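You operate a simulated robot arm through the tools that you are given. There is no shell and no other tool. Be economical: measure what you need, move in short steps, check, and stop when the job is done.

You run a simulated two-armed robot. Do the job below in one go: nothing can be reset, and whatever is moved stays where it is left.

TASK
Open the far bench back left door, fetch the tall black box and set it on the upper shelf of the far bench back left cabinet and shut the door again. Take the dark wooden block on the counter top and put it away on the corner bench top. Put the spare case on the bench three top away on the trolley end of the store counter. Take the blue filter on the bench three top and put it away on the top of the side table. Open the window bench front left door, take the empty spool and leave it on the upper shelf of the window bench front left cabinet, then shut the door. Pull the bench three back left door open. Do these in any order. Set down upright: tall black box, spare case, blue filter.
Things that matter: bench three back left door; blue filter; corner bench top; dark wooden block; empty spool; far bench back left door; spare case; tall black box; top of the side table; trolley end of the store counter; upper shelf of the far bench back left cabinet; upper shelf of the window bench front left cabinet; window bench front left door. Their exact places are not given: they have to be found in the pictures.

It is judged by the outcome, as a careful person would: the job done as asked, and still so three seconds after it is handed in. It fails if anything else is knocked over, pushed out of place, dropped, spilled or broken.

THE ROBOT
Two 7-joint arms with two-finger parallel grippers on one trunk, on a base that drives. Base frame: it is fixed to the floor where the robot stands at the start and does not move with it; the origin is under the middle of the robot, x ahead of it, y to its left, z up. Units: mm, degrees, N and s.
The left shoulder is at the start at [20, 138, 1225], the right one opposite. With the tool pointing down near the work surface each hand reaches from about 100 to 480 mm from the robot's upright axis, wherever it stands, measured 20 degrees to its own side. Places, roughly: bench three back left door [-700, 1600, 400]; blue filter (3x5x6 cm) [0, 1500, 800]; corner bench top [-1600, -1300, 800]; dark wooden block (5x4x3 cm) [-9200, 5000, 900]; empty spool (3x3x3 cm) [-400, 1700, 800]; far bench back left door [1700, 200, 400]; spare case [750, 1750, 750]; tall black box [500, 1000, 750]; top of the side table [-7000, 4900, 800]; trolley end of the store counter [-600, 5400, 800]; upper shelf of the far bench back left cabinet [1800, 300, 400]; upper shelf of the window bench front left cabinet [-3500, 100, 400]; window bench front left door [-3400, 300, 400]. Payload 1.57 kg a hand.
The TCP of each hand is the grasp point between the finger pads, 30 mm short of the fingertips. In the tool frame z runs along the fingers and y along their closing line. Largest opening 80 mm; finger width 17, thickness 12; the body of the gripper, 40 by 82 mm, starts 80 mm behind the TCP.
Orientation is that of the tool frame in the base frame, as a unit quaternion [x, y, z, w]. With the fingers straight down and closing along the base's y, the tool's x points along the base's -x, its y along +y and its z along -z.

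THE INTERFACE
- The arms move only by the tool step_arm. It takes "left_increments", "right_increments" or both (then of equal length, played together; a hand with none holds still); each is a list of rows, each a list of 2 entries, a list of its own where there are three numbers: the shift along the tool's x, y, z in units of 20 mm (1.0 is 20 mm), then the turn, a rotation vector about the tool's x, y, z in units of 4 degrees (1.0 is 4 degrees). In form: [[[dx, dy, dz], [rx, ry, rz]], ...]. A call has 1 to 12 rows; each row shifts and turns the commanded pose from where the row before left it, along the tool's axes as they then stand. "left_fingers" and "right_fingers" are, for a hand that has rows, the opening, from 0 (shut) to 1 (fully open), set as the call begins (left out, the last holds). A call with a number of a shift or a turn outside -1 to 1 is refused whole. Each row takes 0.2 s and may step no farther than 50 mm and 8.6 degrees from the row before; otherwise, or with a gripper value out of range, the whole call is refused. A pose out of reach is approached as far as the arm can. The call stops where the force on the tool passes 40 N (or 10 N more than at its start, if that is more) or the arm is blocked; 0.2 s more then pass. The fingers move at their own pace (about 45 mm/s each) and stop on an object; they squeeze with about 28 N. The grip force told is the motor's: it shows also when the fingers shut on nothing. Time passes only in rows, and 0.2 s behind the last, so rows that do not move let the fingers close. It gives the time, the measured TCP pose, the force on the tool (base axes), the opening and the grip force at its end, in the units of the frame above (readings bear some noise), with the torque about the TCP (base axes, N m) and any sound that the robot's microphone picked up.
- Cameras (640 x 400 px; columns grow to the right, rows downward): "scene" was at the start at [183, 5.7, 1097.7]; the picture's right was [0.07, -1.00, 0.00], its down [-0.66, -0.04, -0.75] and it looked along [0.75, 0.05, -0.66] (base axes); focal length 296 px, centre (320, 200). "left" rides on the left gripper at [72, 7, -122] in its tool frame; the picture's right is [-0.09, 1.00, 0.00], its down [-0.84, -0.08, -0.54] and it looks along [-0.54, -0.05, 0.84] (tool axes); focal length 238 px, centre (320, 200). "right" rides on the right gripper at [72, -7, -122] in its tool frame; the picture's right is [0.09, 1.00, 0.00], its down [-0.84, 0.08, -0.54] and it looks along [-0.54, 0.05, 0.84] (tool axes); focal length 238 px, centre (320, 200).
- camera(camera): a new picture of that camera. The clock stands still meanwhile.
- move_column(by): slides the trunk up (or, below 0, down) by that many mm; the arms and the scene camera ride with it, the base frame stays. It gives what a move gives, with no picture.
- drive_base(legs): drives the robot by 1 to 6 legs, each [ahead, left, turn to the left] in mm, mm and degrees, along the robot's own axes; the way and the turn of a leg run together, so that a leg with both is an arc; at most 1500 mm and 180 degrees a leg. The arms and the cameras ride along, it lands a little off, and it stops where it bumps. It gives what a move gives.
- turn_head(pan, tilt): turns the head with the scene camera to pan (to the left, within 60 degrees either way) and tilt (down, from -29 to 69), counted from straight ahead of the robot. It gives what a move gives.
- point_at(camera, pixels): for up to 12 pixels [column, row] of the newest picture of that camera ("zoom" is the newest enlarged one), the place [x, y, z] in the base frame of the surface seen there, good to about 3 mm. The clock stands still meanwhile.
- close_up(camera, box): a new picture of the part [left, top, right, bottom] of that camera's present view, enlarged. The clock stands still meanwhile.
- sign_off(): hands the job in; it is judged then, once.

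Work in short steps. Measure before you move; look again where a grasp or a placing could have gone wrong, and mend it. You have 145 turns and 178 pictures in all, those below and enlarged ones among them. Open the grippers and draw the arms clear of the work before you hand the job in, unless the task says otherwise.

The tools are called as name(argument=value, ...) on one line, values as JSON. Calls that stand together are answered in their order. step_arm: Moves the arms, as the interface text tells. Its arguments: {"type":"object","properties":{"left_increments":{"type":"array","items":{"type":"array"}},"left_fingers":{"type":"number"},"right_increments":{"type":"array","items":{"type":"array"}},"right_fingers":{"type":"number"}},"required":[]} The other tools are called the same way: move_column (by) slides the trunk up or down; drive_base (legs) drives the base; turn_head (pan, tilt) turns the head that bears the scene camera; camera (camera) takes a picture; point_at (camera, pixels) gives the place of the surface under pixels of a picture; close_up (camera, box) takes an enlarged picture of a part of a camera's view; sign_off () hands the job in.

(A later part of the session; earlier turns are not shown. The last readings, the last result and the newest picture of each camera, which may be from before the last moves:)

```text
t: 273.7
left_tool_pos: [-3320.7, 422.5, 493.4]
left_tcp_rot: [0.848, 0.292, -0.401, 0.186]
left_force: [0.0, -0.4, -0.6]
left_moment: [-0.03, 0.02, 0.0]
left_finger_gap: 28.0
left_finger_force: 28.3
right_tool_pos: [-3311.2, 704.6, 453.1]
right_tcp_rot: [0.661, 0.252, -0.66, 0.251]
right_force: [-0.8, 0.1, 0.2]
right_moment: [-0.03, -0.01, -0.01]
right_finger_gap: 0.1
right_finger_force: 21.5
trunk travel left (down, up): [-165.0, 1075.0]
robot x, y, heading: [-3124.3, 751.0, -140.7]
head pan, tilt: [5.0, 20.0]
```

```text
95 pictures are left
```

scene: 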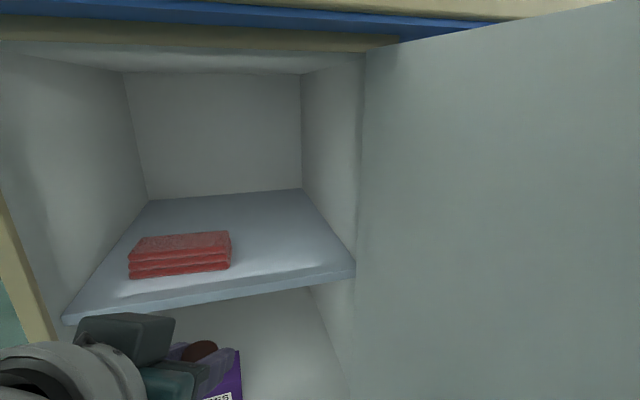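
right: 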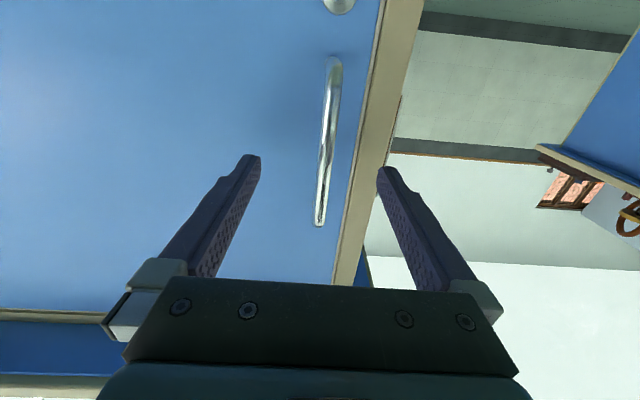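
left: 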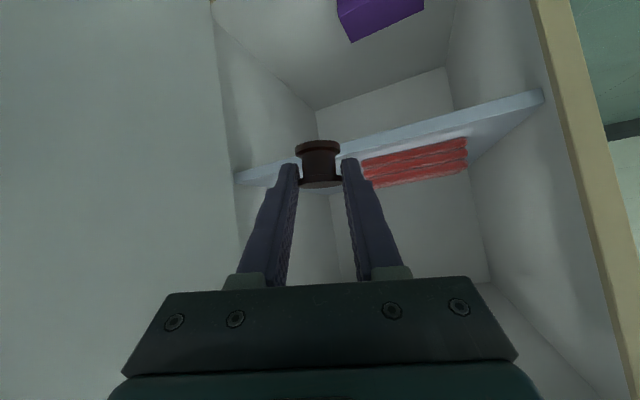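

The way is clear right of the bricks. I move the left hand in: (-215,-147) mm level.

step_arm(left_increments=[[[-0.667, -0.112, 0.848], [0, 0, 0]], [[-0.667, -0.112, 0.848], [0, 0, 0]], [[-0.667, -0.112, 0.848], [0, 0, 0]], [[-0.667, -0.112, 0.848], [0, 0, 0]], [[-0.667, -0.112, 0.848], [0, 0, 0]], [[-0.667, -0.112, 0.848], [0, 0, 0]], [[-0.667, -0.112, 0.848], [0, 0, 0]], [[-0.667, -0.112, 0.848], [0, 0, 0]], [[-0.667, -0.112, 0.848], [0, 0, 0]], [[-0.667, -0.112, 0.848], [0, 0, 0]], [[-0.667, -0.112, 0.848], [0, 0, 0]], [[-0.667, -0.112, 0.848], [0, 0, 0]]])

camera(camera="scene")

camera(camera="left")

```text
t: 276.3
left_tool_pos: [-3516.7, 288.8, 491.4]
left_tcp_rot: [0.848, 0.292, -0.401, 0.186]
left_force: [0.4, -0.8, 0.1]
left_moment: [-0.01, 0.04, 0.0]
left_finger_gap: 28.1
left_finger_force: 28.0
left hand out of reach, approached as far as the arm can: row 12
right_tool_pos: [-3310.4, 703.8, 452.4]
right_tcp_rot: [-0.661, -0.251, 0.661, -0.251]
right_force: [0.7, -0.9, -0.1]
right_moment: [0.0, 0.0, -0.01]
right_finger_gap: 0.0
right_finger_force: 21.6
trunk travel left (down, up): [-165.0, 1075.0]
robot x, y, heading: [-3122.8, 747.6, -140.3]
head pan, tilt: [5.0, 20.0]
```

```text
94 pictures are left
```

scene: 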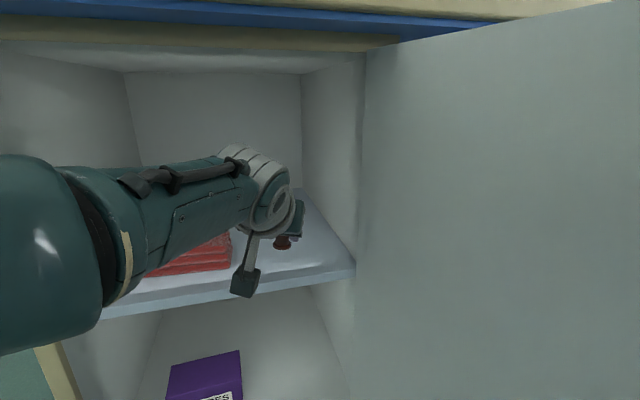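

```text
93 pictures are left
```

left: 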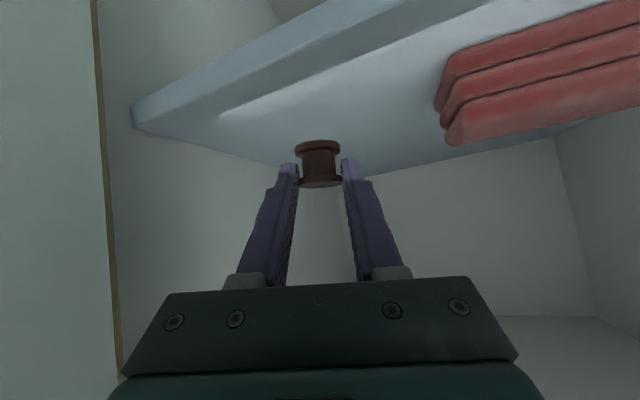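

The spool hangs over free shelf, 38 mm inside the edge. I lower it with the trunk to contact.

move_column(by=-30)

move_column(by=-3)

move_column(by=-2)

camera(camera="left")

```text
t: 277.0
left_tool_pos: [-3516.2, 288.2, 463.1]
left_tcp_rot: [0.848, 0.292, -0.402, 0.185]
left_force: [-0.2, -0.1, -0.2]
left_moment: [0.01, -0.02, 0.02]
left_finger_gap: 28.1
left_finger_force: 28.0
right_tool_pos: [-3311.6, 705.3, 422.2]
right_tcp_rot: [0.661, 0.252, -0.66, 0.251]
right_force: [0.4, -0.5, 0.9]
right_moment: [-0.03, -0.01, 0.02]
right_finger_gap: 0.2
right_finger_force: 21.1
trunk travel left (down, up): [-135.0, 1105.0]
robot x, y, heading: [-3118.3, 749.3, -140.7]
head pan, tilt: [5.0, 20.0]
```

```text
t: 277.5
left_tool_pos: [-3516.7, 288.4, 459.5]
left_tcp_rot: [0.848, 0.291, -0.401, 0.185]
left_force: [0.4, 0.8, -1.0]
left_moment: [0.01, -0.02, -0.01]
left_finger_gap: 28.1
left_finger_force: 27.6
right_tool_pos: [-3309.8, 704.4, 419.4]
right_tcp_rot: [0.661, 0.252, -0.66, 0.252]
right_force: [-0.6, -0.6, 0.4]
right_moment: [0.01, 0.02, 0.04]
right_finger_gap: 0.2
right_finger_force: 21.2
trunk travel left (down, up): [-132.0, 1108.0]
robot x, y, heading: [-3119.6, 747.4, -140.7]
head pan, tilt: [5.0, 20.0]
```

```text
t: 278.1
left_tool_pos: [-3515.7, 287.9, 459.9]
left_tcp_rot: [0.848, 0.292, -0.401, 0.186]
left_force: [0.2, 0.7, -0.2]
left_moment: [0.0, -0.02, -0.01]
left_finger_gap: 27.9
left_finger_force: 28.0
right_tool_pos: [-3311.2, 704.3, 417.6]
right_tcp_rot: [0.662, 0.252, -0.66, 0.251]
right_force: [-0.2, 0.6, 0.0]
right_moment: [0.05, -0.02, 0.03]
right_finger_gap: 0.2
right_finger_force: 21.6
trunk travel left (down, up): [-130.0, 1110.0]
robot x, y, heading: [-3120.4, 748.9, -140.7]
head pan, tilt: [5.0, 20.0]
```

```text
92 pictures are left
```

left: 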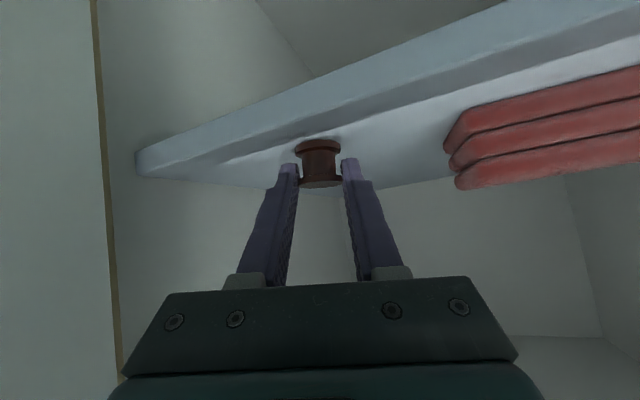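

Still no clear contact; lower 2 mm at a time.

move_column(by=-2)

move_column(by=-2)

move_column(by=-2)

```text
t: 278.6
left_tool_pos: [-3516.7, 289.1, 456.2]
left_tcp_rot: [0.848, 0.292, -0.401, 0.185]
left_force: [0.5, 0.1, 2.2]
left_moment: [-0.03, 0.04, -0.02]
left_finger_gap: 28.1
left_finger_force: 27.6
right_tool_pos: [-3310.6, 703.6, 415.4]
right_tcp_rot: [0.662, 0.252, -0.66, 0.251]
right_force: [0.9, 0.6, 0.0]
right_moment: [-0.01, -0.01, 0.0]
right_finger_gap: 0.0
right_finger_force: 21.0
trunk travel left (down, up): [-128.0, 1112.0]
robot x, y, heading: [-3120.4, 747.7, -140.6]
head pan, tilt: [5.0, 20.0]
```

```text
t: 279.1
left_tool_pos: [-3517.8, 289.5, 456.2]
left_tcp_rot: [0.847, 0.292, -0.403, 0.186]
left_force: [4.3, 3.3, 13.0]
left_moment: [0.09, 0.07, -0.06]
left_finger_gap: 27.8
left_finger_force: 27.8
right_tool_pos: [-3310.4, 703.7, 412.4]
right_tcp_rot: [0.662, 0.252, -0.66, 0.251]
right_force: [0.5, -1.7, -0.7]
right_moment: [-0.01, -0.03, -0.01]
right_finger_gap: 0.0
right_finger_force: 21.6
trunk travel left (down, up): [-126.0, 1114.0]
robot x, y, heading: [-3117.4, 752.3, -140.3]
head pan, tilt: [5.0, 20.0]
```

```text
t: 279.6
left_tool_pos: [-3517.3, 286.6, 454.7]
left_tcp_rot: [0.847, 0.292, -0.404, 0.187]
left_force: [6.0, 2.8, 19.3]
left_moment: [-0.05, 0.24, -0.04]
left_finger_gap: 27.8
left_finger_force: 27.7
right_tool_pos: [-3310.3, 703.3, 412.2]
right_tcp_rot: [0.661, 0.251, -0.661, 0.251]
right_force: [0.7, -0.2, -0.3]
right_moment: [0.0, 0.0, 0.02]
right_finger_gap: 0.1
right_finger_force: 21.2
trunk travel left (down, up): [-124.0, 1116.0]
robot x, y, heading: [-3122.2, 751.6, -140.5]
head pan, tilt: [5.0, 20.0]
```

Firm contact (19 N). I relieve 4 mm, open the left hand and draw it back out.

move_column(by=4)

step_arm(left_increments=[[[0, 0, 0], [0, 0, 0]], [[0, 0, 0], [0, 0, 0]], [[0, 0, 0], [0, 0, 0]], [[0.3, 0, -0.38], [0, 0, 0]], [[0.3, 0, -0.38], [0, 0, 0]], [[0.3, 0, -0.38], [0, 0, 0]], [[0.667, 0.05, -0.848], [0, 0, 0]], [[0.667, 0.112, -0.848], [0, 0, 0]], [[0.667, 0.112, -0.848], [0, 0, 0]], [[0.667, 0.112, -0.848], [0, 0, 0]], [[0.667, 0.112, -0.848], [0, 0, 0]], [[0.667, 0.112, -0.848], [0, 0, 0]]], left_fingers=1)

step_arm(left_increments=[[[0.667, 0.112, -0.848], [0, 0, 0]], [[0.667, 0.112, -0.848], [0, 0, 0]], [[0.667, 0.112, -0.848], [0, 0, 0]], [[0.667, 0.112, -0.848], [0, 0, 0]]])

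camera(camera="scene")

```text
t: 280.1
left_tool_pos: [-3516.8, 287.3, 455.0]
left_tcp_rot: [0.849, 0.292, -0.4, 0.186]
left_force: [-1.2, -1.4, 4.4]
left_moment: [-0.09, 0.14, 0.03]
left_finger_gap: 27.9
left_finger_force: 27.5
right_tool_pos: [-3311.8, 702.1, 415.8]
right_tcp_rot: [-0.66, -0.251, 0.661, -0.252]
right_force: [0.4, -0.3, 0.3]
right_moment: [-0.01, 0.0, 0.0]
right_finger_gap: 0.0
right_finger_force: 21.0
trunk travel left (down, up): [-128.0, 1112.0]
robot x, y, heading: [-3117.3, 744.4, -140.4]
head pan, tilt: [5.0, 20.0]
```

```text
t: 282.8
left_tool_pos: [-3383.0, 371.4, 456.6]
left_tcp_rot: [0.845, 0.29, -0.402, 0.202]
left_force: [-0.7, -0.1, -0.3]
left_moment: [0.0, 0.02, -0.01]
left_finger_gap: 80.1
left_finger_force: 0.1
right_tool_pos: [-3311.0, 704.1, 415.9]
right_tcp_rot: [0.661, 0.252, -0.66, 0.252]
right_force: [1.3, 0.3, -0.6]
right_moment: [0.02, 0.0, 0.03]
right_finger_gap: 0.1
right_finger_force: 21.8
trunk travel left (down, up): [-128.0, 1112.0]
robot x, y, heading: [-3121.0, 749.4, -140.5]
head pan, tilt: [5.0, 20.0]
```

```text
t: 283.8
left_tool_pos: [-3311.4, 419.9, 457.4]
left_tcp_rot: [0.848, 0.28, -0.4, 0.205]
left_force: [-0.3, 0.1, -0.9]
left_moment: [-0.03, 0.02, -0.04]
left_finger_gap: 80.1
left_finger_force: 0.0
right_tool_pos: [-3308.5, 703.7, 415.1]
right_tcp_rot: [0.662, 0.251, -0.66, 0.25]
right_force: [0.0, 0.6, 0.1]
right_moment: [0.0, 0.02, 0.01]
right_finger_gap: 0.0
right_finger_force: 21.1
trunk travel left (down, up): [-128.0, 1112.0]
robot x, y, heading: [-3121.5, 745.4, -140.6]
head pan, tilt: [5.0, 20.0]
```

```text
91 pictures are left
```

scene: 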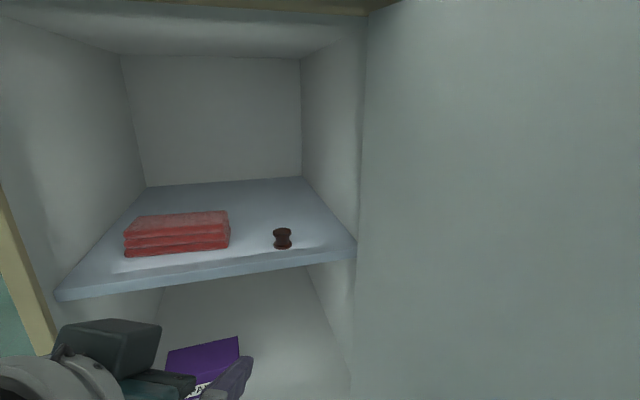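

The spool stands on the upper shelf. I raise the trunk, back off and go round to the door's outer (right) side, mirroring the first closing.

move_column(by=235)

drive_base(legs=[[-330, 0, 0], [0, 0, 20.5], [0, -410, 0]])

turn_head(pan=10, tilt=20)

camera(camera="scene")

```text
t: 286.2
left_tool_pos: [-3311.2, 426.8, 687.9]
left_tcp_rot: [0.852, 0.278, -0.396, 0.199]
left_force: [-0.4, -0.3, -0.5]
left_moment: [-0.02, 0.0, 0.01]
left_finger_gap: 79.9
left_finger_force: 0.0
right_tool_pos: [-3311.2, 703.9, 650.8]
right_tcp_rot: [0.661, 0.252, -0.66, 0.251]
right_force: [0.3, -0.4, 0.7]
right_moment: [0.03, 0.0, -0.05]
right_finger_gap: 0.0
right_finger_force: 21.8
trunk travel left (down, up): [-363.0, 877.0]
robot x, y, heading: [-3120.3, 751.5, -140.4]
head pan, tilt: [5.0, 20.0]
```

```text
t: 291.6
left_tool_pos: [-3287.7, 796.9, 688.1]
left_tcp_rot: [0.79, 0.423, -0.356, 0.266]
left_force: [-0.4, 0.0, -0.4]
left_moment: [0.02, 0.01, -0.01]
left_finger_gap: 79.9
left_finger_force: 0.1
right_tool_pos: [-3383.6, 1057.2, 650.9]
right_tcp_rot: [0.608, 0.364, -0.606, 0.362]
right_force: [-0.1, 1.1, 1.1]
right_moment: [0.0, 0.02, 0.03]
right_finger_gap: 0.3
right_finger_force: 21.0
trunk travel left (down, up): [-363.0, 877.0]
robot x, y, heading: [-3222.6, 1160.9, -120.0]
head pan, tilt: [5.0, 20.0]
```

```text
t: 292.3
left_tool_pos: [-3286.8, 796.1, 687.3]
left_tcp_rot: [0.792, 0.42, -0.353, 0.269]
left_force: [0.3, -0.2, 0.6]
left_moment: [0.04, -0.03, 0.03]
left_finger_gap: 79.8
left_finger_force: 0.1
right_tool_pos: [-3384.4, 1057.7, 649.7]
right_tcp_rot: [0.607, 0.363, -0.606, 0.363]
right_force: [0.8, -0.3, 0.7]
right_moment: [0.02, 0.04, -0.04]
right_finger_gap: 0.0
right_finger_force: 20.8
trunk travel left (down, up): [-363.0, 877.0]
robot x, y, heading: [-3221.0, 1171.9, -120.5]
head pan, tilt: [10.0, 20.0]
```

```text
90 pictures are left
```

scene: 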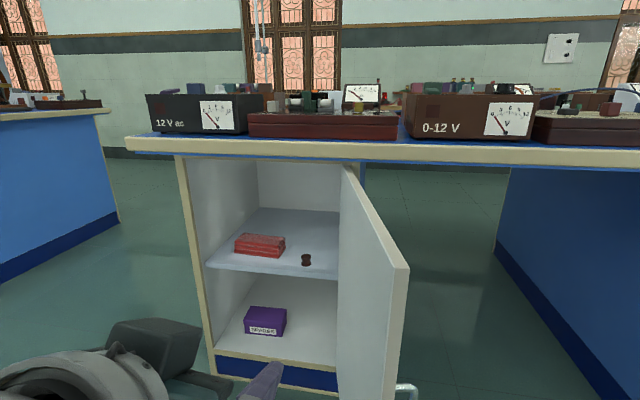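

Measure the door's edge (405,270) and handle before extending the right hand.

point_at(camera="scene", pixels=[[407, 270], [400, 350], [412, 390], [350, 175]])

step_arm(right_increments=[[[0, 0, 1], [0, 0, 0]], [[0, 0, 1], [0, 0, 0]], [[0, 0, 1], [0, 0, 0]], [[0, 0, 1], [0, 0, 0]], [[0, 0, 1], [0, 0, 0]]])

camera(camera="scene")

```text
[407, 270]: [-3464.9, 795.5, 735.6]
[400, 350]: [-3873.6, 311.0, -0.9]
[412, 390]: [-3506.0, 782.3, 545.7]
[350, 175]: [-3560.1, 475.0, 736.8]
```

```text
t: 293.5
left_tool_pos: [-3287.7, 796.2, 687.9]
left_tcp_rot: [0.791, 0.42, -0.353, 0.27]
left_force: [-1.5, -0.2, 0.3]
left_moment: [0.01, 0.0, 0.01]
left_finger_gap: 80.3
left_finger_force: 0.1
right_tool_pos: [-3430.5, 967.9, 648.9]
right_tcp_rot: [0.607, 0.364, -0.606, 0.363]
right_force: [-0.5, 0.4, 0.1]
right_moment: [-0.02, 0.01, 0.06]
right_finger_gap: 0.0
right_finger_force: 20.9
trunk travel left (down, up): [-363.0, 877.0]
robot x, y, heading: [-3221.5, 1166.3, -120.4]
head pan, tilt: [10.0, 20.0]
```

```text
89 pictures are left
```

scene: 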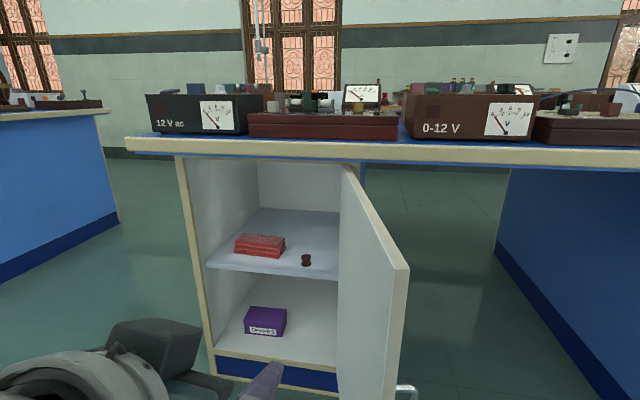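

Door edge at u −3398; the hand is at −3455. I shift it 40 mm right, extend 260 mm along the door's outer face, and sweep left in small legs.

step_arm(right_increments=[[[0, -1, 0], [0, 0, 0]], [[0, -1, 0], [0, 0, 0]], [[0, 0, 1], [0, 0, 0]], [[0, 0, 1], [0, 0, 0]], [[0, 0, 1], [0, 0, 0]], [[0, 0, 1], [0, 0, 0]], [[0, 0, 1], [0, 0, 0]], [[0, 0, 1], [0, 0, 0]], [[0, 0, 1], [0, 0, 0]], [[0, 0, 1], [0, 0, 0]], [[0, 0, 1], [0, 0, 0]], [[0, 0, 1], [0, 0, 0]]])

step_arm(right_increments=[[[0, 0, 1], [0, 0, 0]], [[0, 0, 1], [0, 0, 0]], [[0, 0, 1], [0, 0, 0]]])

drive_base(legs=[[0, 60, 0], [0, 60, 0], [0, 60, 0], [0, 60, 0], [0, 60, 0]])

camera(camera="scene")

```text
t: 296.1
left_tool_pos: [-3286.5, 793.9, 688.0]
left_tcp_rot: [0.791, 0.42, -0.353, 0.27]
left_force: [0.0, -0.1, 0.9]
left_moment: [-0.01, -0.03, -0.03]
left_finger_gap: 80.1
left_finger_force: 0.1
right_tool_pos: [-3560.8, 809.7, 650.0]
right_tcp_rot: [0.607, 0.364, -0.606, 0.363]
right_force: [-0.9, -0.7, -0.1]
right_moment: [-0.02, -0.04, -0.01]
right_finger_gap: 0.0
right_finger_force: 20.6
trunk travel left (down, up): [-363.0, 877.0]
robot x, y, heading: [-3221.3, 1162.6, -120.5]
head pan, tilt: [10.0, 20.0]
```

```text
t: 296.9
left_tool_pos: [-3287.4, 793.9, 687.5]
left_tcp_rot: [0.791, 0.42, -0.353, 0.27]
left_force: [-0.6, -0.3, 0.0]
left_moment: [0.0, -0.03, 0.01]
left_finger_gap: 79.8
left_finger_force: 0.0
right_tool_pos: [-3588.8, 758.7, 651.7]
right_tcp_rot: [-0.607, -0.363, 0.607, -0.363]
right_force: [0.4, 0.2, -0.1]
right_moment: [-0.01, -0.05, -0.03]
right_finger_gap: 0.0
right_finger_force: 21.5
right hand out of reach, approached as far as the arm can: row 3
trunk travel left (down, up): [-363.0, 877.0]
robot x, y, heading: [-3221.4, 1167.9, -120.5]
head pan, tilt: [10.0, 20.0]
```

```text
t: 300.1
left_tool_pos: [-3029.2, 645.0, 686.6]
left_tcp_rot: [0.792, 0.42, -0.353, 0.269]
left_force: [0.4, -0.7, 0.0]
left_moment: [0.01, -0.01, -0.02]
left_finger_gap: 79.8
left_finger_force: 0.1
right_tool_pos: [-3331.0, 609.2, 650.9]
right_tcp_rot: [0.607, 0.363, -0.606, 0.363]
right_force: [0.0, -0.4, 0.0]
right_moment: [0.0, 0.02, -0.02]
right_finger_gap: 0.0
right_finger_force: 21.2
trunk travel left (down, up): [-363.0, 877.0]
robot x, y, heading: [-2961.3, 1014.4, -120.5]
head pan, tilt: [10.0, 20.0]
```

```text
88 pictures are left
```

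scene: 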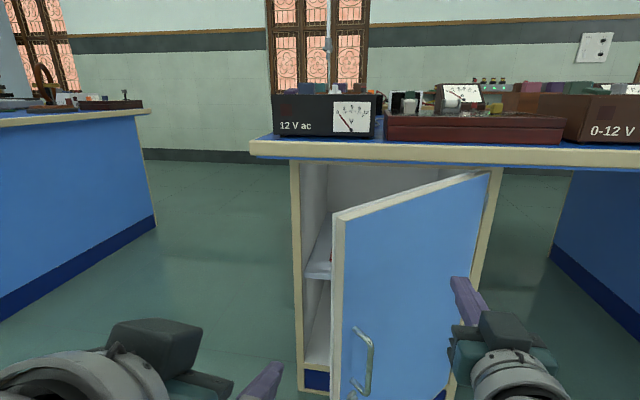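

The door is at ~50°. Now push it shut driving ahead 275 and left 125, then nudge with the arm.

drive_base(legs=[[90, 42, 0], [90, 42, 0], [90, 42, 0]])

step_arm(right_increments=[[[0, 0, 0.5], [0, 0, 0]], [[0, 0, 0.5], [0, 0, 0]], [[0, 0, 0.5], [0, 0, 0]], [[0, 0, 0.5], [0, 0, 0]], [[0, 0, 0.5], [0, 0, 0]]])

camera(camera="scene")

```text
t: 302.8
left_tool_pos: [-3054.9, 349.3, 686.3]
left_tcp_rot: [0.792, 0.419, -0.353, 0.27]
left_force: [0.3, 0.3, 0.5]
left_moment: [0.03, 0.02, 0.05]
left_finger_gap: 80.1
left_finger_force: 0.1
right_tool_pos: [-3358.9, 314.0, 649.5]
right_tcp_rot: [0.608, 0.363, -0.606, 0.362]
right_force: [0.8, -1.5, -0.4]
right_moment: [0.03, -0.01, -0.02]
right_finger_gap: 0.1
right_finger_force: 21.2
trunk travel left (down, up): [-363.0, 877.0]
robot x, y, heading: [-2989.6, 717.9, -120.1]
head pan, tilt: [10.0, 20.0]
```

```text
t: 304.0
left_tool_pos: [-3049.8, 353.9, 684.6]
left_tcp_rot: [0.793, 0.419, -0.35, 0.27]
left_force: [0.5, -0.5, -0.5]
left_moment: [0.0, -0.02, 0.0]
left_finger_gap: 80.2
left_finger_force: 0.0
right_tool_pos: [-3371.7, 301.1, 666.5]
right_tcp_rot: [0.614, 0.367, -0.599, 0.36]
right_force: [12.6, 13.4, -16.0]
right_moment: [0.26, -0.29, 0.0]
right_finger_gap: 0.1
right_finger_force: 21.4
right hand out of reach, approached as far as the arm can: row 1, 2, 3, 4, 5
trunk travel left (down, up): [-363.0, 877.0]
robot x, y, heading: [-2990.9, 720.4, -120.3]
head pan, tilt: [10.0, 20.0]
```

```text
87 pictures are left
```

scene: 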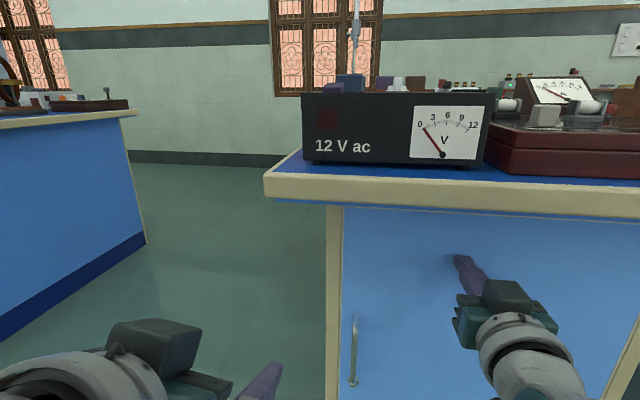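

The door looks shut with 18 N pressing. I check the door face against the frame, then back off.

point_at(camera="scene", pixels=[[350, 260], [400, 300], [600, 260], [334, 280], [347, 350]])

drive_base(legs=[[10, 0, 0]])

drive_base(legs=[[-300, 0, 0]])

camera(camera="scene")

```text
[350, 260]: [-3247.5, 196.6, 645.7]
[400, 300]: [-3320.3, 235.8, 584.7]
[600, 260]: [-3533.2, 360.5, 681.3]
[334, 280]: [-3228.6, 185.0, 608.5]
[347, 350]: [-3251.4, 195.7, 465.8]
```

```text
t: 304.8
left_tool_pos: [-3052.3, 353.5, 684.9]
left_tcp_rot: [0.795, 0.418, -0.348, 0.269]
left_force: [-0.3, -0.2, -0.3]
left_moment: [-0.01, 0.0, 0.02]
left_finger_gap: 80.0
left_finger_force: 0.0
right_tool_pos: [-3370.9, 301.4, 666.5]
right_tcp_rot: [0.611, 0.368, -0.601, 0.361]
right_force: [19.9, 32.3, 10.9]
right_moment: [-0.48, 0.28, -0.21]
right_finger_gap: 0.0
right_finger_force: 20.8
trunk travel left (down, up): [-363.0, 877.0]
robot x, y, heading: [-2992.1, 716.1, -120.4]
head pan, tilt: [10.0, 20.0]
stopped in leg 1: the force on the tool passed its limit at 47 N (the readings are from after the stop); the commanded pose is now the measured one
```

```text
t: 306.8
left_tool_pos: [-2907.0, 601.8, 687.6]
left_tcp_rot: [0.794, 0.416, -0.352, 0.27]
left_force: [0.2, 1.1, -0.1]
left_moment: [0.0, -0.02, 0.03]
left_finger_gap: 80.4
left_finger_force: 0.1
right_tool_pos: [-3227.1, 551.4, 671.8]
right_tcp_rot: [0.609, 0.365, -0.604, 0.361]
right_force: [0.0, -0.6, 0.3]
right_moment: [0.03, -0.01, -0.02]
right_finger_gap: 0.2
right_finger_force: 21.3
trunk travel left (down, up): [-363.0, 877.0]
robot x, y, heading: [-2839.1, 971.1, -120.3]
head pan, tilt: [10.0, 20.0]
```

```text
86 pictures are left
```

scene: 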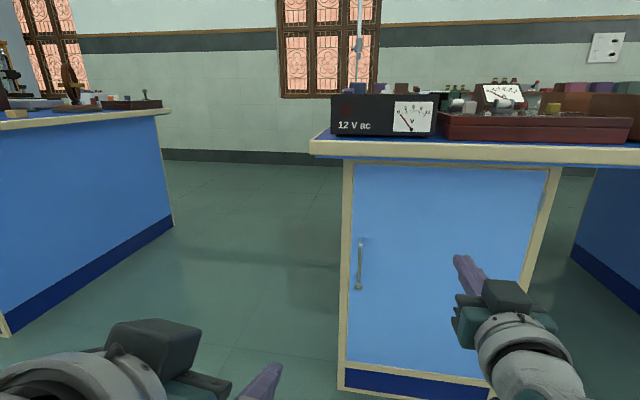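

Door shut flush. Next the blue filter: I raise the trunk, pitch the right hand 40° down again, and drive back to bench three's front.

move_column(by=260)

step_arm(right_increments=[[[0, 0, -0.7], [0, 1, 0]], [[0, 0, -0.7], [0, 1, 0]], [[0, 0, -0.7], [0, 1, 0]], [[0, 0, -0.7], [0, 1, 0]], [[0, 0, -0.7], [0, 1, 0]], [[0, 0, -0.5], [0, 1, 0]], [[0, 0, -0.5], [0, 1, 0]], [[0, 0, -0.5], [0, 1, 0]], [[0, 0, -0.5], [0, 1, 0]], [[0, 0, -0.5], [0, 1, 0]]], right_fingers=1)

drive_base(legs=[[0, 0, 180], [700, 0, 0], [0, -1500, 0], [0, -530, 0]])

turn_head(pan=0, tilt=30)

camera(camera="scene")

```text
t: 309.5
left_tool_pos: [-2906.9, 602.2, 948.3]
left_tcp_rot: [0.794, 0.416, -0.352, 0.271]
left_force: [-0.7, -0.2, 0.6]
left_moment: [0.02, 0.01, 0.01]
left_finger_gap: 80.2
left_finger_force: 0.1
right_tool_pos: [-3228.2, 551.5, 931.2]
right_tcp_rot: [0.609, 0.365, -0.604, 0.362]
right_force: [0.3, -0.3, -0.2]
right_moment: [-0.02, 0.01, -0.02]
right_finger_gap: 0.1
right_finger_force: 21.8
trunk travel left (down, up): [-623.0, 617.0]
robot x, y, heading: [-2840.5, 971.1, -120.3]
head pan, tilt: [10.0, 20.0]
```

```text
t: 311.9
left_tool_pos: [-2906.9, 602.9, 946.0]
left_tcp_rot: [0.794, 0.416, -0.351, 0.271]
left_force: [0.9, 0.7, 0.1]
left_moment: [-0.02, 0.01, -0.02]
left_finger_gap: 80.0
left_finger_force: 0.0
right_tool_pos: [-3206.1, 668.9, 958.8]
right_tcp_rot: [0.771, 0.481, -0.383, 0.167]
right_force: [-0.6, 0.4, -0.3]
right_moment: [0.01, 0.03, 0.0]
right_finger_gap: 79.7
right_finger_force: 0.1
trunk travel left (down, up): [-623.0, 617.0]
robot x, y, heading: [-2837.5, 973.8, -120.6]
head pan, tilt: [10.0, 20.0]
stopped in row 10 (right hand): the arm was blocked; the commanded pose is now the measured one
```

```text
t: 332.7
left_tool_pos: [-706.6, 942.0, 946.5]
left_tcp_rot: [-0.418, 0.792, 0.272, 0.352]
left_force: [-0.4, -1.0, 0.8]
left_moment: [0.04, 0.01, -0.01]
left_finger_gap: 80.0
left_finger_force: 0.0
right_tool_pos: [-407.7, 875.6, 958.4]
right_tcp_rot: [-0.483, 0.769, 0.169, 0.382]
right_force: [-1.0, -0.4, -1.4]
right_moment: [0.01, 0.0, 0.01]
right_finger_gap: 80.0
right_finger_force: 0.0
trunk travel left (down, up): [-623.0, 617.0]
robot x, y, heading: [-771.0, 571.4, 59.6]
head pan, tilt: [10.0, 20.0]
```

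```text
t: 333.4
left_tool_pos: [-707.2, 941.0, 947.7]
left_tcp_rot: [-0.418, 0.792, 0.272, 0.351]
left_force: [-0.1, -0.4, -0.8]
left_moment: [-0.01, -0.03, -0.01]
left_finger_gap: 80.2
left_finger_force: 0.1
right_tool_pos: [-406.5, 875.9, 958.0]
right_tcp_rot: [-0.484, 0.769, 0.167, 0.383]
right_force: [0.8, 0.1, 0.2]
right_moment: [0.0, 0.0, 0.01]
right_finger_gap: 80.2
right_finger_force: 0.1
trunk travel left (down, up): [-623.0, 617.0]
robot x, y, heading: [-777.2, 571.6, 59.8]
head pan, tilt: [0.0, 30.0]
```

```text
85 pictures are left
```

scene: 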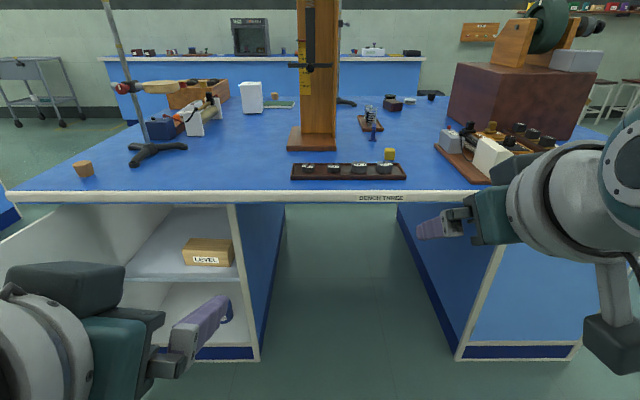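

I drive 560 mm up to the bench and look at the filter closely.

drive_base(legs=[[565, 0, 0]])

turn_head(pan=-10, tilt=40)

camera(camera="scene")

camera(camera="right")

```text
t: 336.6
left_tool_pos: [-422.5, 1424.9, 947.6]
left_tcp_rot: [-0.417, 0.793, 0.271, 0.351]
left_force: [-0.2, 0.2, -0.7]
left_moment: [0.0, -0.04, 0.0]
left_finger_gap: 80.0
left_finger_force: 0.0
right_tool_pos: [-122.4, 1358.6, 958.5]
right_tcp_rot: [-0.482, 0.77, 0.166, 0.383]
right_force: [0.2, -0.1, -0.6]
right_moment: [-0.05, -0.02, 0.0]
right_finger_gap: 80.0
right_finger_force: 0.1
trunk travel left (down, up): [-623.0, 617.0]
robot x, y, heading: [-486.1, 1054.2, 59.5]
head pan, tilt: [0.0, 30.0]
```

```text
t: 337.3
left_tool_pos: [-422.8, 1424.3, 946.1]
left_tcp_rot: [-0.417, 0.793, 0.271, 0.352]
left_force: [-0.2, -0.7, -0.5]
left_moment: [-0.02, 0.01, -0.01]
left_finger_gap: 80.0
left_finger_force: 0.0
right_tool_pos: [-121.2, 1359.3, 957.4]
right_tcp_rot: [-0.483, 0.77, 0.165, 0.383]
right_force: [0.0, 0.9, 0.2]
right_moment: [-0.01, -0.02, -0.02]
right_finger_gap: 79.8
right_finger_force: 0.0
trunk travel left (down, up): [-623.0, 617.0]
robot x, y, heading: [-486.7, 1056.7, 59.7]
head pan, tilt: [-10.0, 40.0]
```

```text
84 pictures are left
```

scene: 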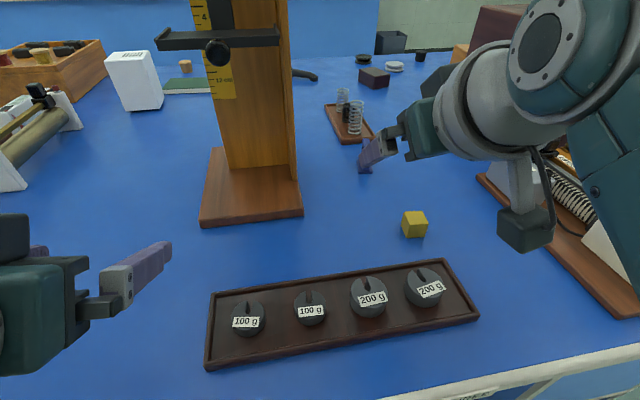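

```text
83 pictures are left
```

right: 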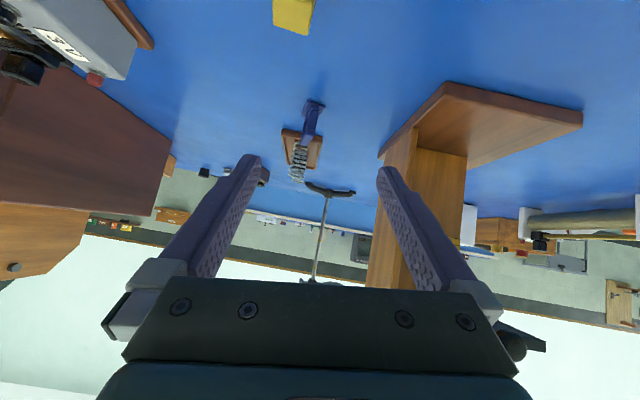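

The filter at right-camera (312,118) is seen edge-on, so the fingers close across its thickness. Zoom and measure.

close_up(camera="right", box=[270, 80, 366, 140])

point_at(camera="right", pixels=[[315, 103], [307, 103], [322, 104], [311, 118], [308, 134], [306, 142], [300, 135]])

```text
6.67 times, centred on (318, 110) of right
```

zoom: 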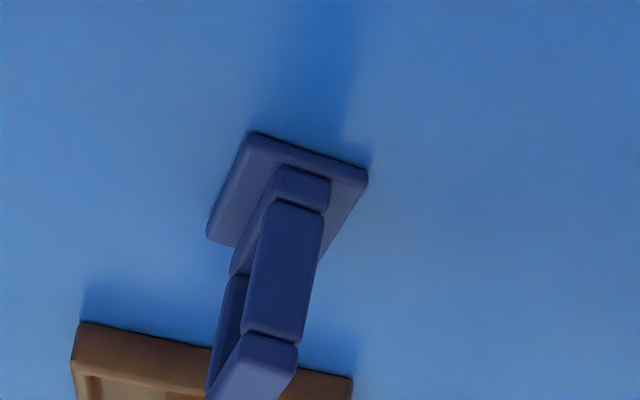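

```text
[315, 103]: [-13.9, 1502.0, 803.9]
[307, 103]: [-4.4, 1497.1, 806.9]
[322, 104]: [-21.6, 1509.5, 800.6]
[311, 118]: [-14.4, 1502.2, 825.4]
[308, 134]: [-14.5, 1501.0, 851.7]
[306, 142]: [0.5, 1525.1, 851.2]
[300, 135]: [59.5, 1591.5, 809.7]
```

Filter frame's front post is at (-14,1502), depth running at ~58°. I level the right hand's roll, advance 188 mm, and raise the left hand out of the way.

step_arm(right_increments=[[[0, 0, 0], [0, 0, 0.72]], [[0, 0, 0], [0, 0, 0.72]], [[0, 0, 0], [0, 0, 0.71]], [[0, 0, 0], [0, 0, 0]], [[0, 0, 0], [0, 0, 0]], [[0, 0, 0], [0, 0, 0]]], left_increments=[[[-0.77, 0, -0.62], [0, 0, 0]], [[-0.77, 0, -0.62], [0, 0, 0]], [[-0.77, 0, -0.62], [0, 0, 0]], [[-0.77, 0, -0.62], [0, 0, 0]], [[-0.77, 0, -0.62], [0, 0, 0]], [[-0.77, 0, -0.62], [0, 0, 0]]])

step_arm(right_increments=[[[-0.61, -0.04, 0.713], [0, 0, 0]], [[-0.61, -0.04, 0.713], [0, 0, 0]], [[-0.61, -0.04, 0.713], [0, 0, 0]], [[-0.61, -0.04, 0.713], [0, 0, 0]], [[-0.61, -0.04, 0.713], [0, 0, 0]], [[-0.61, -0.04, 0.713], [0, 0, 0]], [[-0.61, -0.04, 0.713], [0, 0, 0]], [[-0.61, -0.04, 0.713], [0, 0, 0]], [[-0.61, -0.04, 0.713], [0, 0, 0]], [[-0.61, -0.04, 0.713], [0, 0, 0]]])

camera(camera="right")

camera(camera="scene")

```text
t: 338.6
left_tool_pos: [-432.3, 1423.7, 1038.2]
left_tcp_rot: [-0.375, 0.811, 0.321, 0.315]
left_force: [-0.1, 0.3, -0.4]
left_moment: [-0.01, 0.03, -0.02]
left_finger_gap: 79.8
left_finger_force: 0.0
right_tool_pos: [-110.0, 1353.9, 957.8]
right_tcp_rot: [-0.427, 0.801, 0.179, 0.38]
right_force: [0.6, 0.7, 0.8]
right_moment: [0.01, -0.01, 0.01]
right_finger_gap: 80.0
right_finger_force: 0.1
trunk travel left (down, up): [-623.0, 617.0]
robot x, y, heading: [-488.3, 1051.7, 59.7]
head pan, tilt: [-10.0, 40.0]
stopped in row 6 (left hand): the arm was blocked; the commanded pose is now the measured one
```

```text
t: 340.8
left_tool_pos: [-432.1, 1423.5, 1038.3]
left_tcp_rot: [-0.375, 0.81, 0.321, 0.316]
left_force: [0.2, -0.5, 0.5]
left_moment: [0.02, 0.0, 0.03]
left_finger_gap: 80.4
left_finger_force: 0.1
right_tool_pos: [-9.3, 1486.0, 958.9]
right_tcp_rot: [-0.426, 0.801, 0.185, 0.377]
right_force: [0.1, 0.4, -0.3]
right_moment: [0.0, -0.02, 0.03]
right_finger_gap: 80.1
right_finger_force: 0.1
right hand out of reach, approached as far as the arm can: row 10
trunk travel left (down, up): [-623.0, 617.0]
robot x, y, heading: [-485.4, 1051.7, 59.6]
head pan, tilt: [-10.0, 40.0]
```

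```text
81 pictures are left
```

right: 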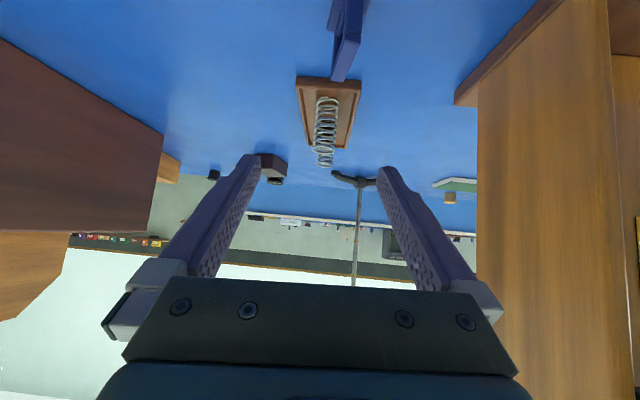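

```text
80 pictures are left
```

scene: 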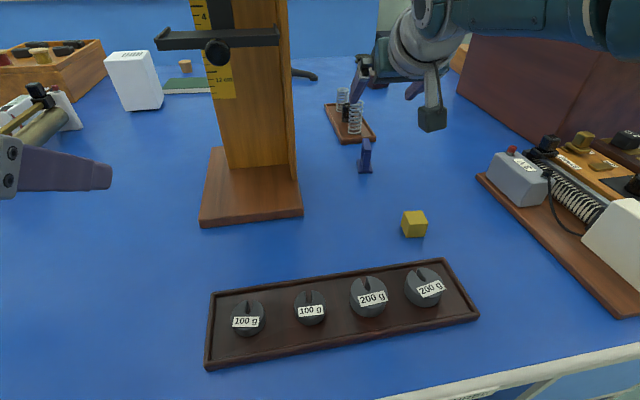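

I measure the filter again from the right camera: (345,60), (340,10).

point_at(camera="right", pixels=[[336, 72], [347, 62], [356, 40], [332, 60], [345, 20], [352, 5], [303, 82], [358, 85]])

close_up(camera="right", box=[290, 0, 402, 70])

```text
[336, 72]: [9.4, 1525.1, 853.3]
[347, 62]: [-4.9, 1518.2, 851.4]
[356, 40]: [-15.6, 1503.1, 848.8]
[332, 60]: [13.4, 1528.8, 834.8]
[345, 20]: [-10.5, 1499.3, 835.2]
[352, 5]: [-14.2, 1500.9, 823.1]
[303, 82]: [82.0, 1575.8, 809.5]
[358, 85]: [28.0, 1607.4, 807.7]
```

```text
5.71 times, centred on (346, 35) of right
```

zoom: 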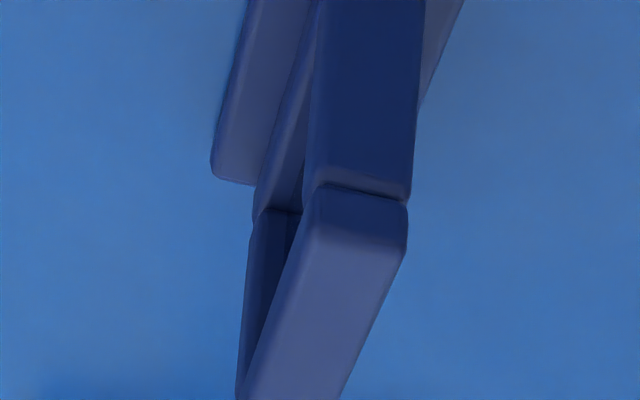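

Frame centre ≈(0,1516). I nudge the base 25 ahead, 8 left, then lower the trunk 100 mm and check.

drive_base(legs=[[25, 8, 0]])

move_column(by=-85)

camera(camera="right")

```text
t: 341.7
left_tool_pos: [-426.5, 1448.7, 1038.5]
left_tcp_rot: [-0.376, 0.81, 0.322, 0.316]
left_force: [0.2, 0.4, 0.8]
left_moment: [0.01, 0.01, 0.0]
left_finger_gap: 80.0
left_finger_force: 0.0
right_tool_pos: [-4.8, 1512.0, 957.4]
right_tcp_rot: [-0.427, 0.801, 0.185, 0.377]
right_force: [-0.3, -0.1, 0.0]
right_moment: [0.0, -0.01, 0.0]
right_finger_gap: 79.9
right_finger_force: 0.1
trunk travel left (down, up): [-623.0, 617.0]
robot x, y, heading: [-478.0, 1080.9, 59.5]
head pan, tilt: [-10.0, 40.0]
```

```text
t: 342.9
left_tool_pos: [-426.5, 1449.1, 952.4]
left_tcp_rot: [-0.374, 0.81, 0.321, 0.316]
left_force: [-0.5, -0.3, 0.3]
left_moment: [-0.02, -0.03, 0.0]
left_finger_gap: 80.1
left_finger_force: 0.1
right_tool_pos: [-4.8, 1512.0, 873.2]
right_tcp_rot: [-0.426, 0.801, 0.185, 0.377]
right_force: [-0.1, -0.5, 0.2]
right_moment: [0.0, 0.0, -0.03]
right_finger_gap: 80.0
right_finger_force: 0.1
trunk travel left (down, up): [-538.0, 702.0]
robot x, y, heading: [-478.8, 1080.1, 59.7]
head pan, tilt: [-10.0, 40.0]
```

```text
78 pictures are left
```

right: 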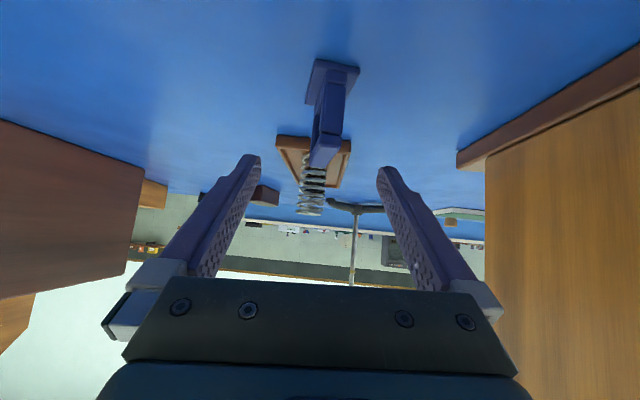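

Well centred. Lower 36 mm and close.

move_column(by=-36)

step_arm(right_increments=[[[0, 0, 0], [0, 0, 0]], [[0, 0, 0], [0, 0, 0]], [[0, 0, 0], [0, 0, 0]], [[0, 0, 0], [0, 0, 0]], [[0, 0, 0], [0, 0, 0]], [[0, 0, 0], [0, 0, 0]]], right_fingers=0)

camera(camera="right")

```text
t: 343.7
left_tool_pos: [-426.4, 1449.9, 917.4]
left_tcp_rot: [-0.374, 0.811, 0.321, 0.315]
left_force: [-0.6, -0.5, -0.3]
left_moment: [0.0, -0.02, -0.02]
left_finger_gap: 80.0
left_finger_force: 0.1
right_tool_pos: [-4.2, 1512.6, 836.7]
right_tcp_rot: [-0.427, 0.801, 0.184, 0.377]
right_force: [-0.1, -0.2, 0.8]
right_moment: [-0.04, 0.02, 0.0]
right_finger_gap: 80.1
right_finger_force: 0.1
trunk travel left (down, up): [-502.0, 738.0]
robot x, y, heading: [-481.2, 1079.7, 59.4]
head pan, tilt: [-10.0, 40.0]
```

```text
t: 345.1
left_tool_pos: [-426.9, 1449.7, 918.1]
left_tcp_rot: [-0.374, 0.811, 0.321, 0.316]
left_force: [-0.2, 0.6, -0.1]
left_moment: [0.0, 0.0, 0.01]
left_finger_gap: 79.9
left_finger_force: 0.1
right_tool_pos: [-4.6, 1512.3, 835.9]
right_tcp_rot: [-0.427, 0.802, 0.184, 0.376]
right_force: [0.0, 0.4, 0.7]
right_moment: [0.04, 0.0, -0.03]
right_finger_gap: 12.3
right_finger_force: 28.1
trunk travel left (down, up): [-502.0, 738.0]
robot x, y, heading: [-480.7, 1082.7, 59.6]
head pan, tilt: [-10.0, 40.0]
```

```text
77 pictures are left
```

right: 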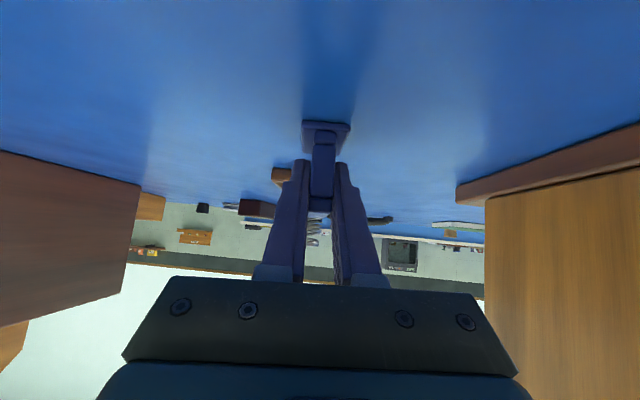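

Gripped (12.3 mm). I lift, retract the arm, back off, and drive round bench three's right end towards its rear side.

move_column(by=160)

step_arm(right_increments=[[[0.61, 0.04, -0.713], [0, 0, 0]], [[0.61, 0.04, -0.713], [0, 0, 0]], [[0.61, 0.04, -0.713], [0, 0, 0]], [[0.61, 0.04, -0.713], [0, 0, 0]], [[0.61, 0.04, -0.713], [0, 0, 0]], [[0.61, 0.04, -0.713], [0, 0, 0]], [[0.61, 0.04, -0.713], [0, 0, 0]], [[0.61, 0.04, -0.713], [0, 0, 0]], [[0.61, 0.04, -0.713], [0, 0, 0]]])

drive_base(legs=[[-620, 0, 0], [0, -1500, 0], [0, -40, 0]])

turn_head(pan=0, tilt=20)

camera(camera="scene")

camera(camera="right")

```text
t: 346.9
left_tool_pos: [-427.4, 1450.4, 1078.8]
left_tcp_rot: [-0.374, 0.811, 0.321, 0.316]
left_force: [0.0, -0.2, 0.6]
left_moment: [0.03, -0.01, -0.01]
left_finger_gap: 80.0
left_finger_force: 0.1
right_tool_pos: [-5.5, 1512.6, 995.5]
right_tcp_rot: [-0.427, 0.801, 0.184, 0.377]
right_force: [-0.3, -0.3, 0.2]
right_moment: [-0.03, 0.01, -0.02]
right_finger_gap: 12.1
right_finger_force: 27.8
trunk travel left (down, up): [-662.0, 578.0]
robot x, y, heading: [-481.2, 1081.9, 59.8]
head pan, tilt: [-10.0, 40.0]
```

```text
t: 348.9
left_tool_pos: [-427.2, 1449.2, 1077.1]
left_tcp_rot: [-0.373, 0.811, 0.321, 0.317]
left_force: [0.2, 0.1, -0.2]
left_moment: [0.03, 0.03, 0.0]
left_finger_gap: 79.9
left_finger_force: 0.0
right_tool_pos: [-108.3, 1377.4, 996.8]
right_tcp_rot: [-0.426, 0.801, 0.184, 0.377]
right_force: [0.1, 0.4, -0.7]
right_moment: [0.0, 0.02, 0.03]
right_finger_gap: 12.0
right_finger_force: 28.0
trunk travel left (down, up): [-662.0, 578.0]
robot x, y, heading: [-479.5, 1079.4, 59.4]
head pan, tilt: [-10.0, 40.0]
```

```text
t: 359.9
left_tool_pos: [586.4, 140.9, 1077.2]
left_tcp_rot: [-0.377, 0.809, 0.323, 0.314]
left_force: [-0.3, -0.8, 0.4]
left_moment: [0.02, 0.03, -0.01]
left_finger_gap: 80.0
left_finger_force: 0.1
right_tool_pos: [906.7, 70.2, 996.9]
right_tcp_rot: [-0.429, 0.8, 0.185, 0.376]
right_force: [-0.4, 0.2, -0.6]
right_moment: [-0.04, 0.01, -0.03]
right_finger_gap: 12.2
right_finger_force: 27.7
trunk travel left (down, up): [-662.0, 578.0]
robot x, y, heading: [533.7, -227.8, 59.9]
head pan, tilt: [-10.0, 40.0]
```

```text
t: 360.7
left_tool_pos: [586.0, 140.5, 1077.2]
left_tcp_rot: [-0.376, 0.81, 0.323, 0.314]
left_force: [0.1, 0.4, 0.6]
left_moment: [0.0, 0.06, 0.0]
left_finger_gap: 80.0
left_finger_force: 0.1
right_tool_pos: [905.5, 70.8, 997.2]
right_tcp_rot: [-0.428, 0.8, 0.185, 0.377]
right_force: [0.8, 0.2, -0.6]
right_moment: [-0.02, 0.01, 0.01]
right_finger_gap: 12.1
right_finger_force: 27.9
trunk travel left (down, up): [-662.0, 578.0]
robot x, y, heading: [537.1, -230.5, 59.8]
head pan, tilt: [0.0, 20.0]
```

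```text
76 pictures are left
```

scene: 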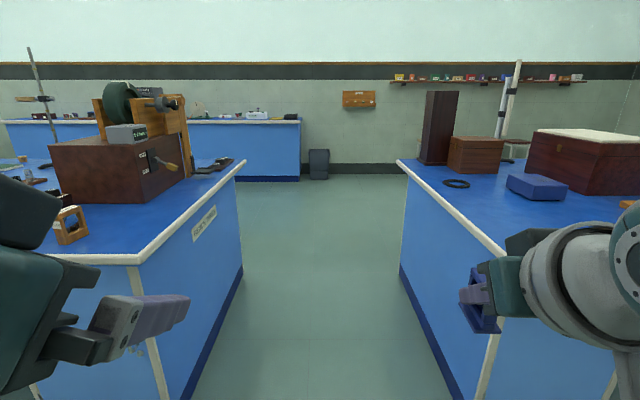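

```text
75 pictures are left
```

right: 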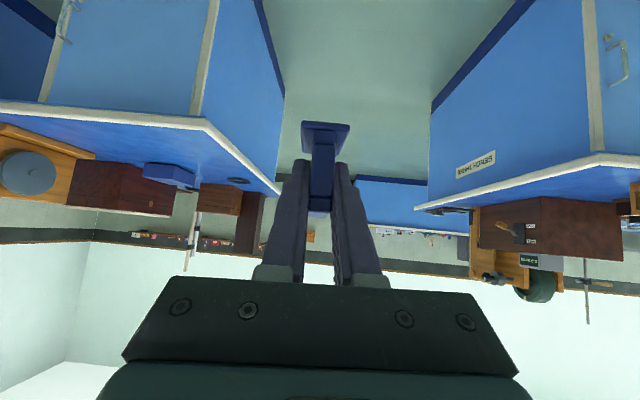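

The aisle is clear. I drive through to the rear side and look back at bench three from there.

drive_base(legs=[[1200, 0, 0], [1150, 0, 0], [0, 300, 0], [0, 0, 150]])

turn_head(pan=10, tilt=30)

camera(camera="scene")

```text
t: 380.2
left_tool_pos: [1232.0, 1708.6, 1077.2]
left_tcp_rot: [0.881, 0.145, -0.391, 0.226]
left_force: [0.7, 0.1, 0.1]
left_moment: [-0.04, 0.0, 0.0]
left_finger_gap: 80.0
left_finger_force: 0.0
right_tool_pos: [995.4, 1934.7, 997.6]
right_tcp_rot: [0.886, 0.198, -0.413, 0.077]
right_force: [-1.0, 0.0, 0.0]
right_moment: [-0.01, -0.02, -0.01]
right_finger_gap: 12.3
right_finger_force: 27.7
trunk travel left (down, up): [-662.0, 578.0]
robot x, y, heading: [1465.9, 2002.3, -151.3]
head pan, tilt: [0.0, 20.0]
```

```text
t: 380.9
left_tool_pos: [1234.1, 1707.7, 1075.8]
left_tcp_rot: [0.881, 0.146, -0.388, 0.228]
left_force: [-0.8, 0.7, -0.4]
left_moment: [-0.01, 0.0, 0.0]
left_finger_gap: 80.0
left_finger_force: 0.2
right_tool_pos: [994.6, 1934.8, 995.9]
right_tcp_rot: [0.886, 0.197, -0.413, 0.077]
right_force: [-0.1, -0.1, -1.0]
right_moment: [-0.01, -0.02, 0.0]
right_finger_gap: 12.2
right_finger_force: 28.6
trunk travel left (down, up): [-662.0, 578.0]
robot x, y, heading: [1468.2, 2000.7, -151.2]
head pan, tilt: [10.0, 30.0]
```

```text
74 pictures are left
```

scene: 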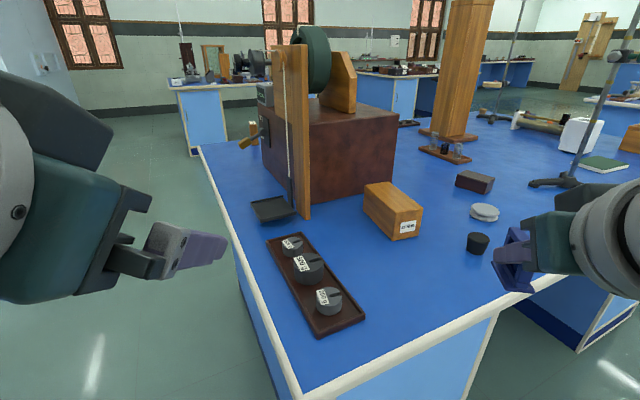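

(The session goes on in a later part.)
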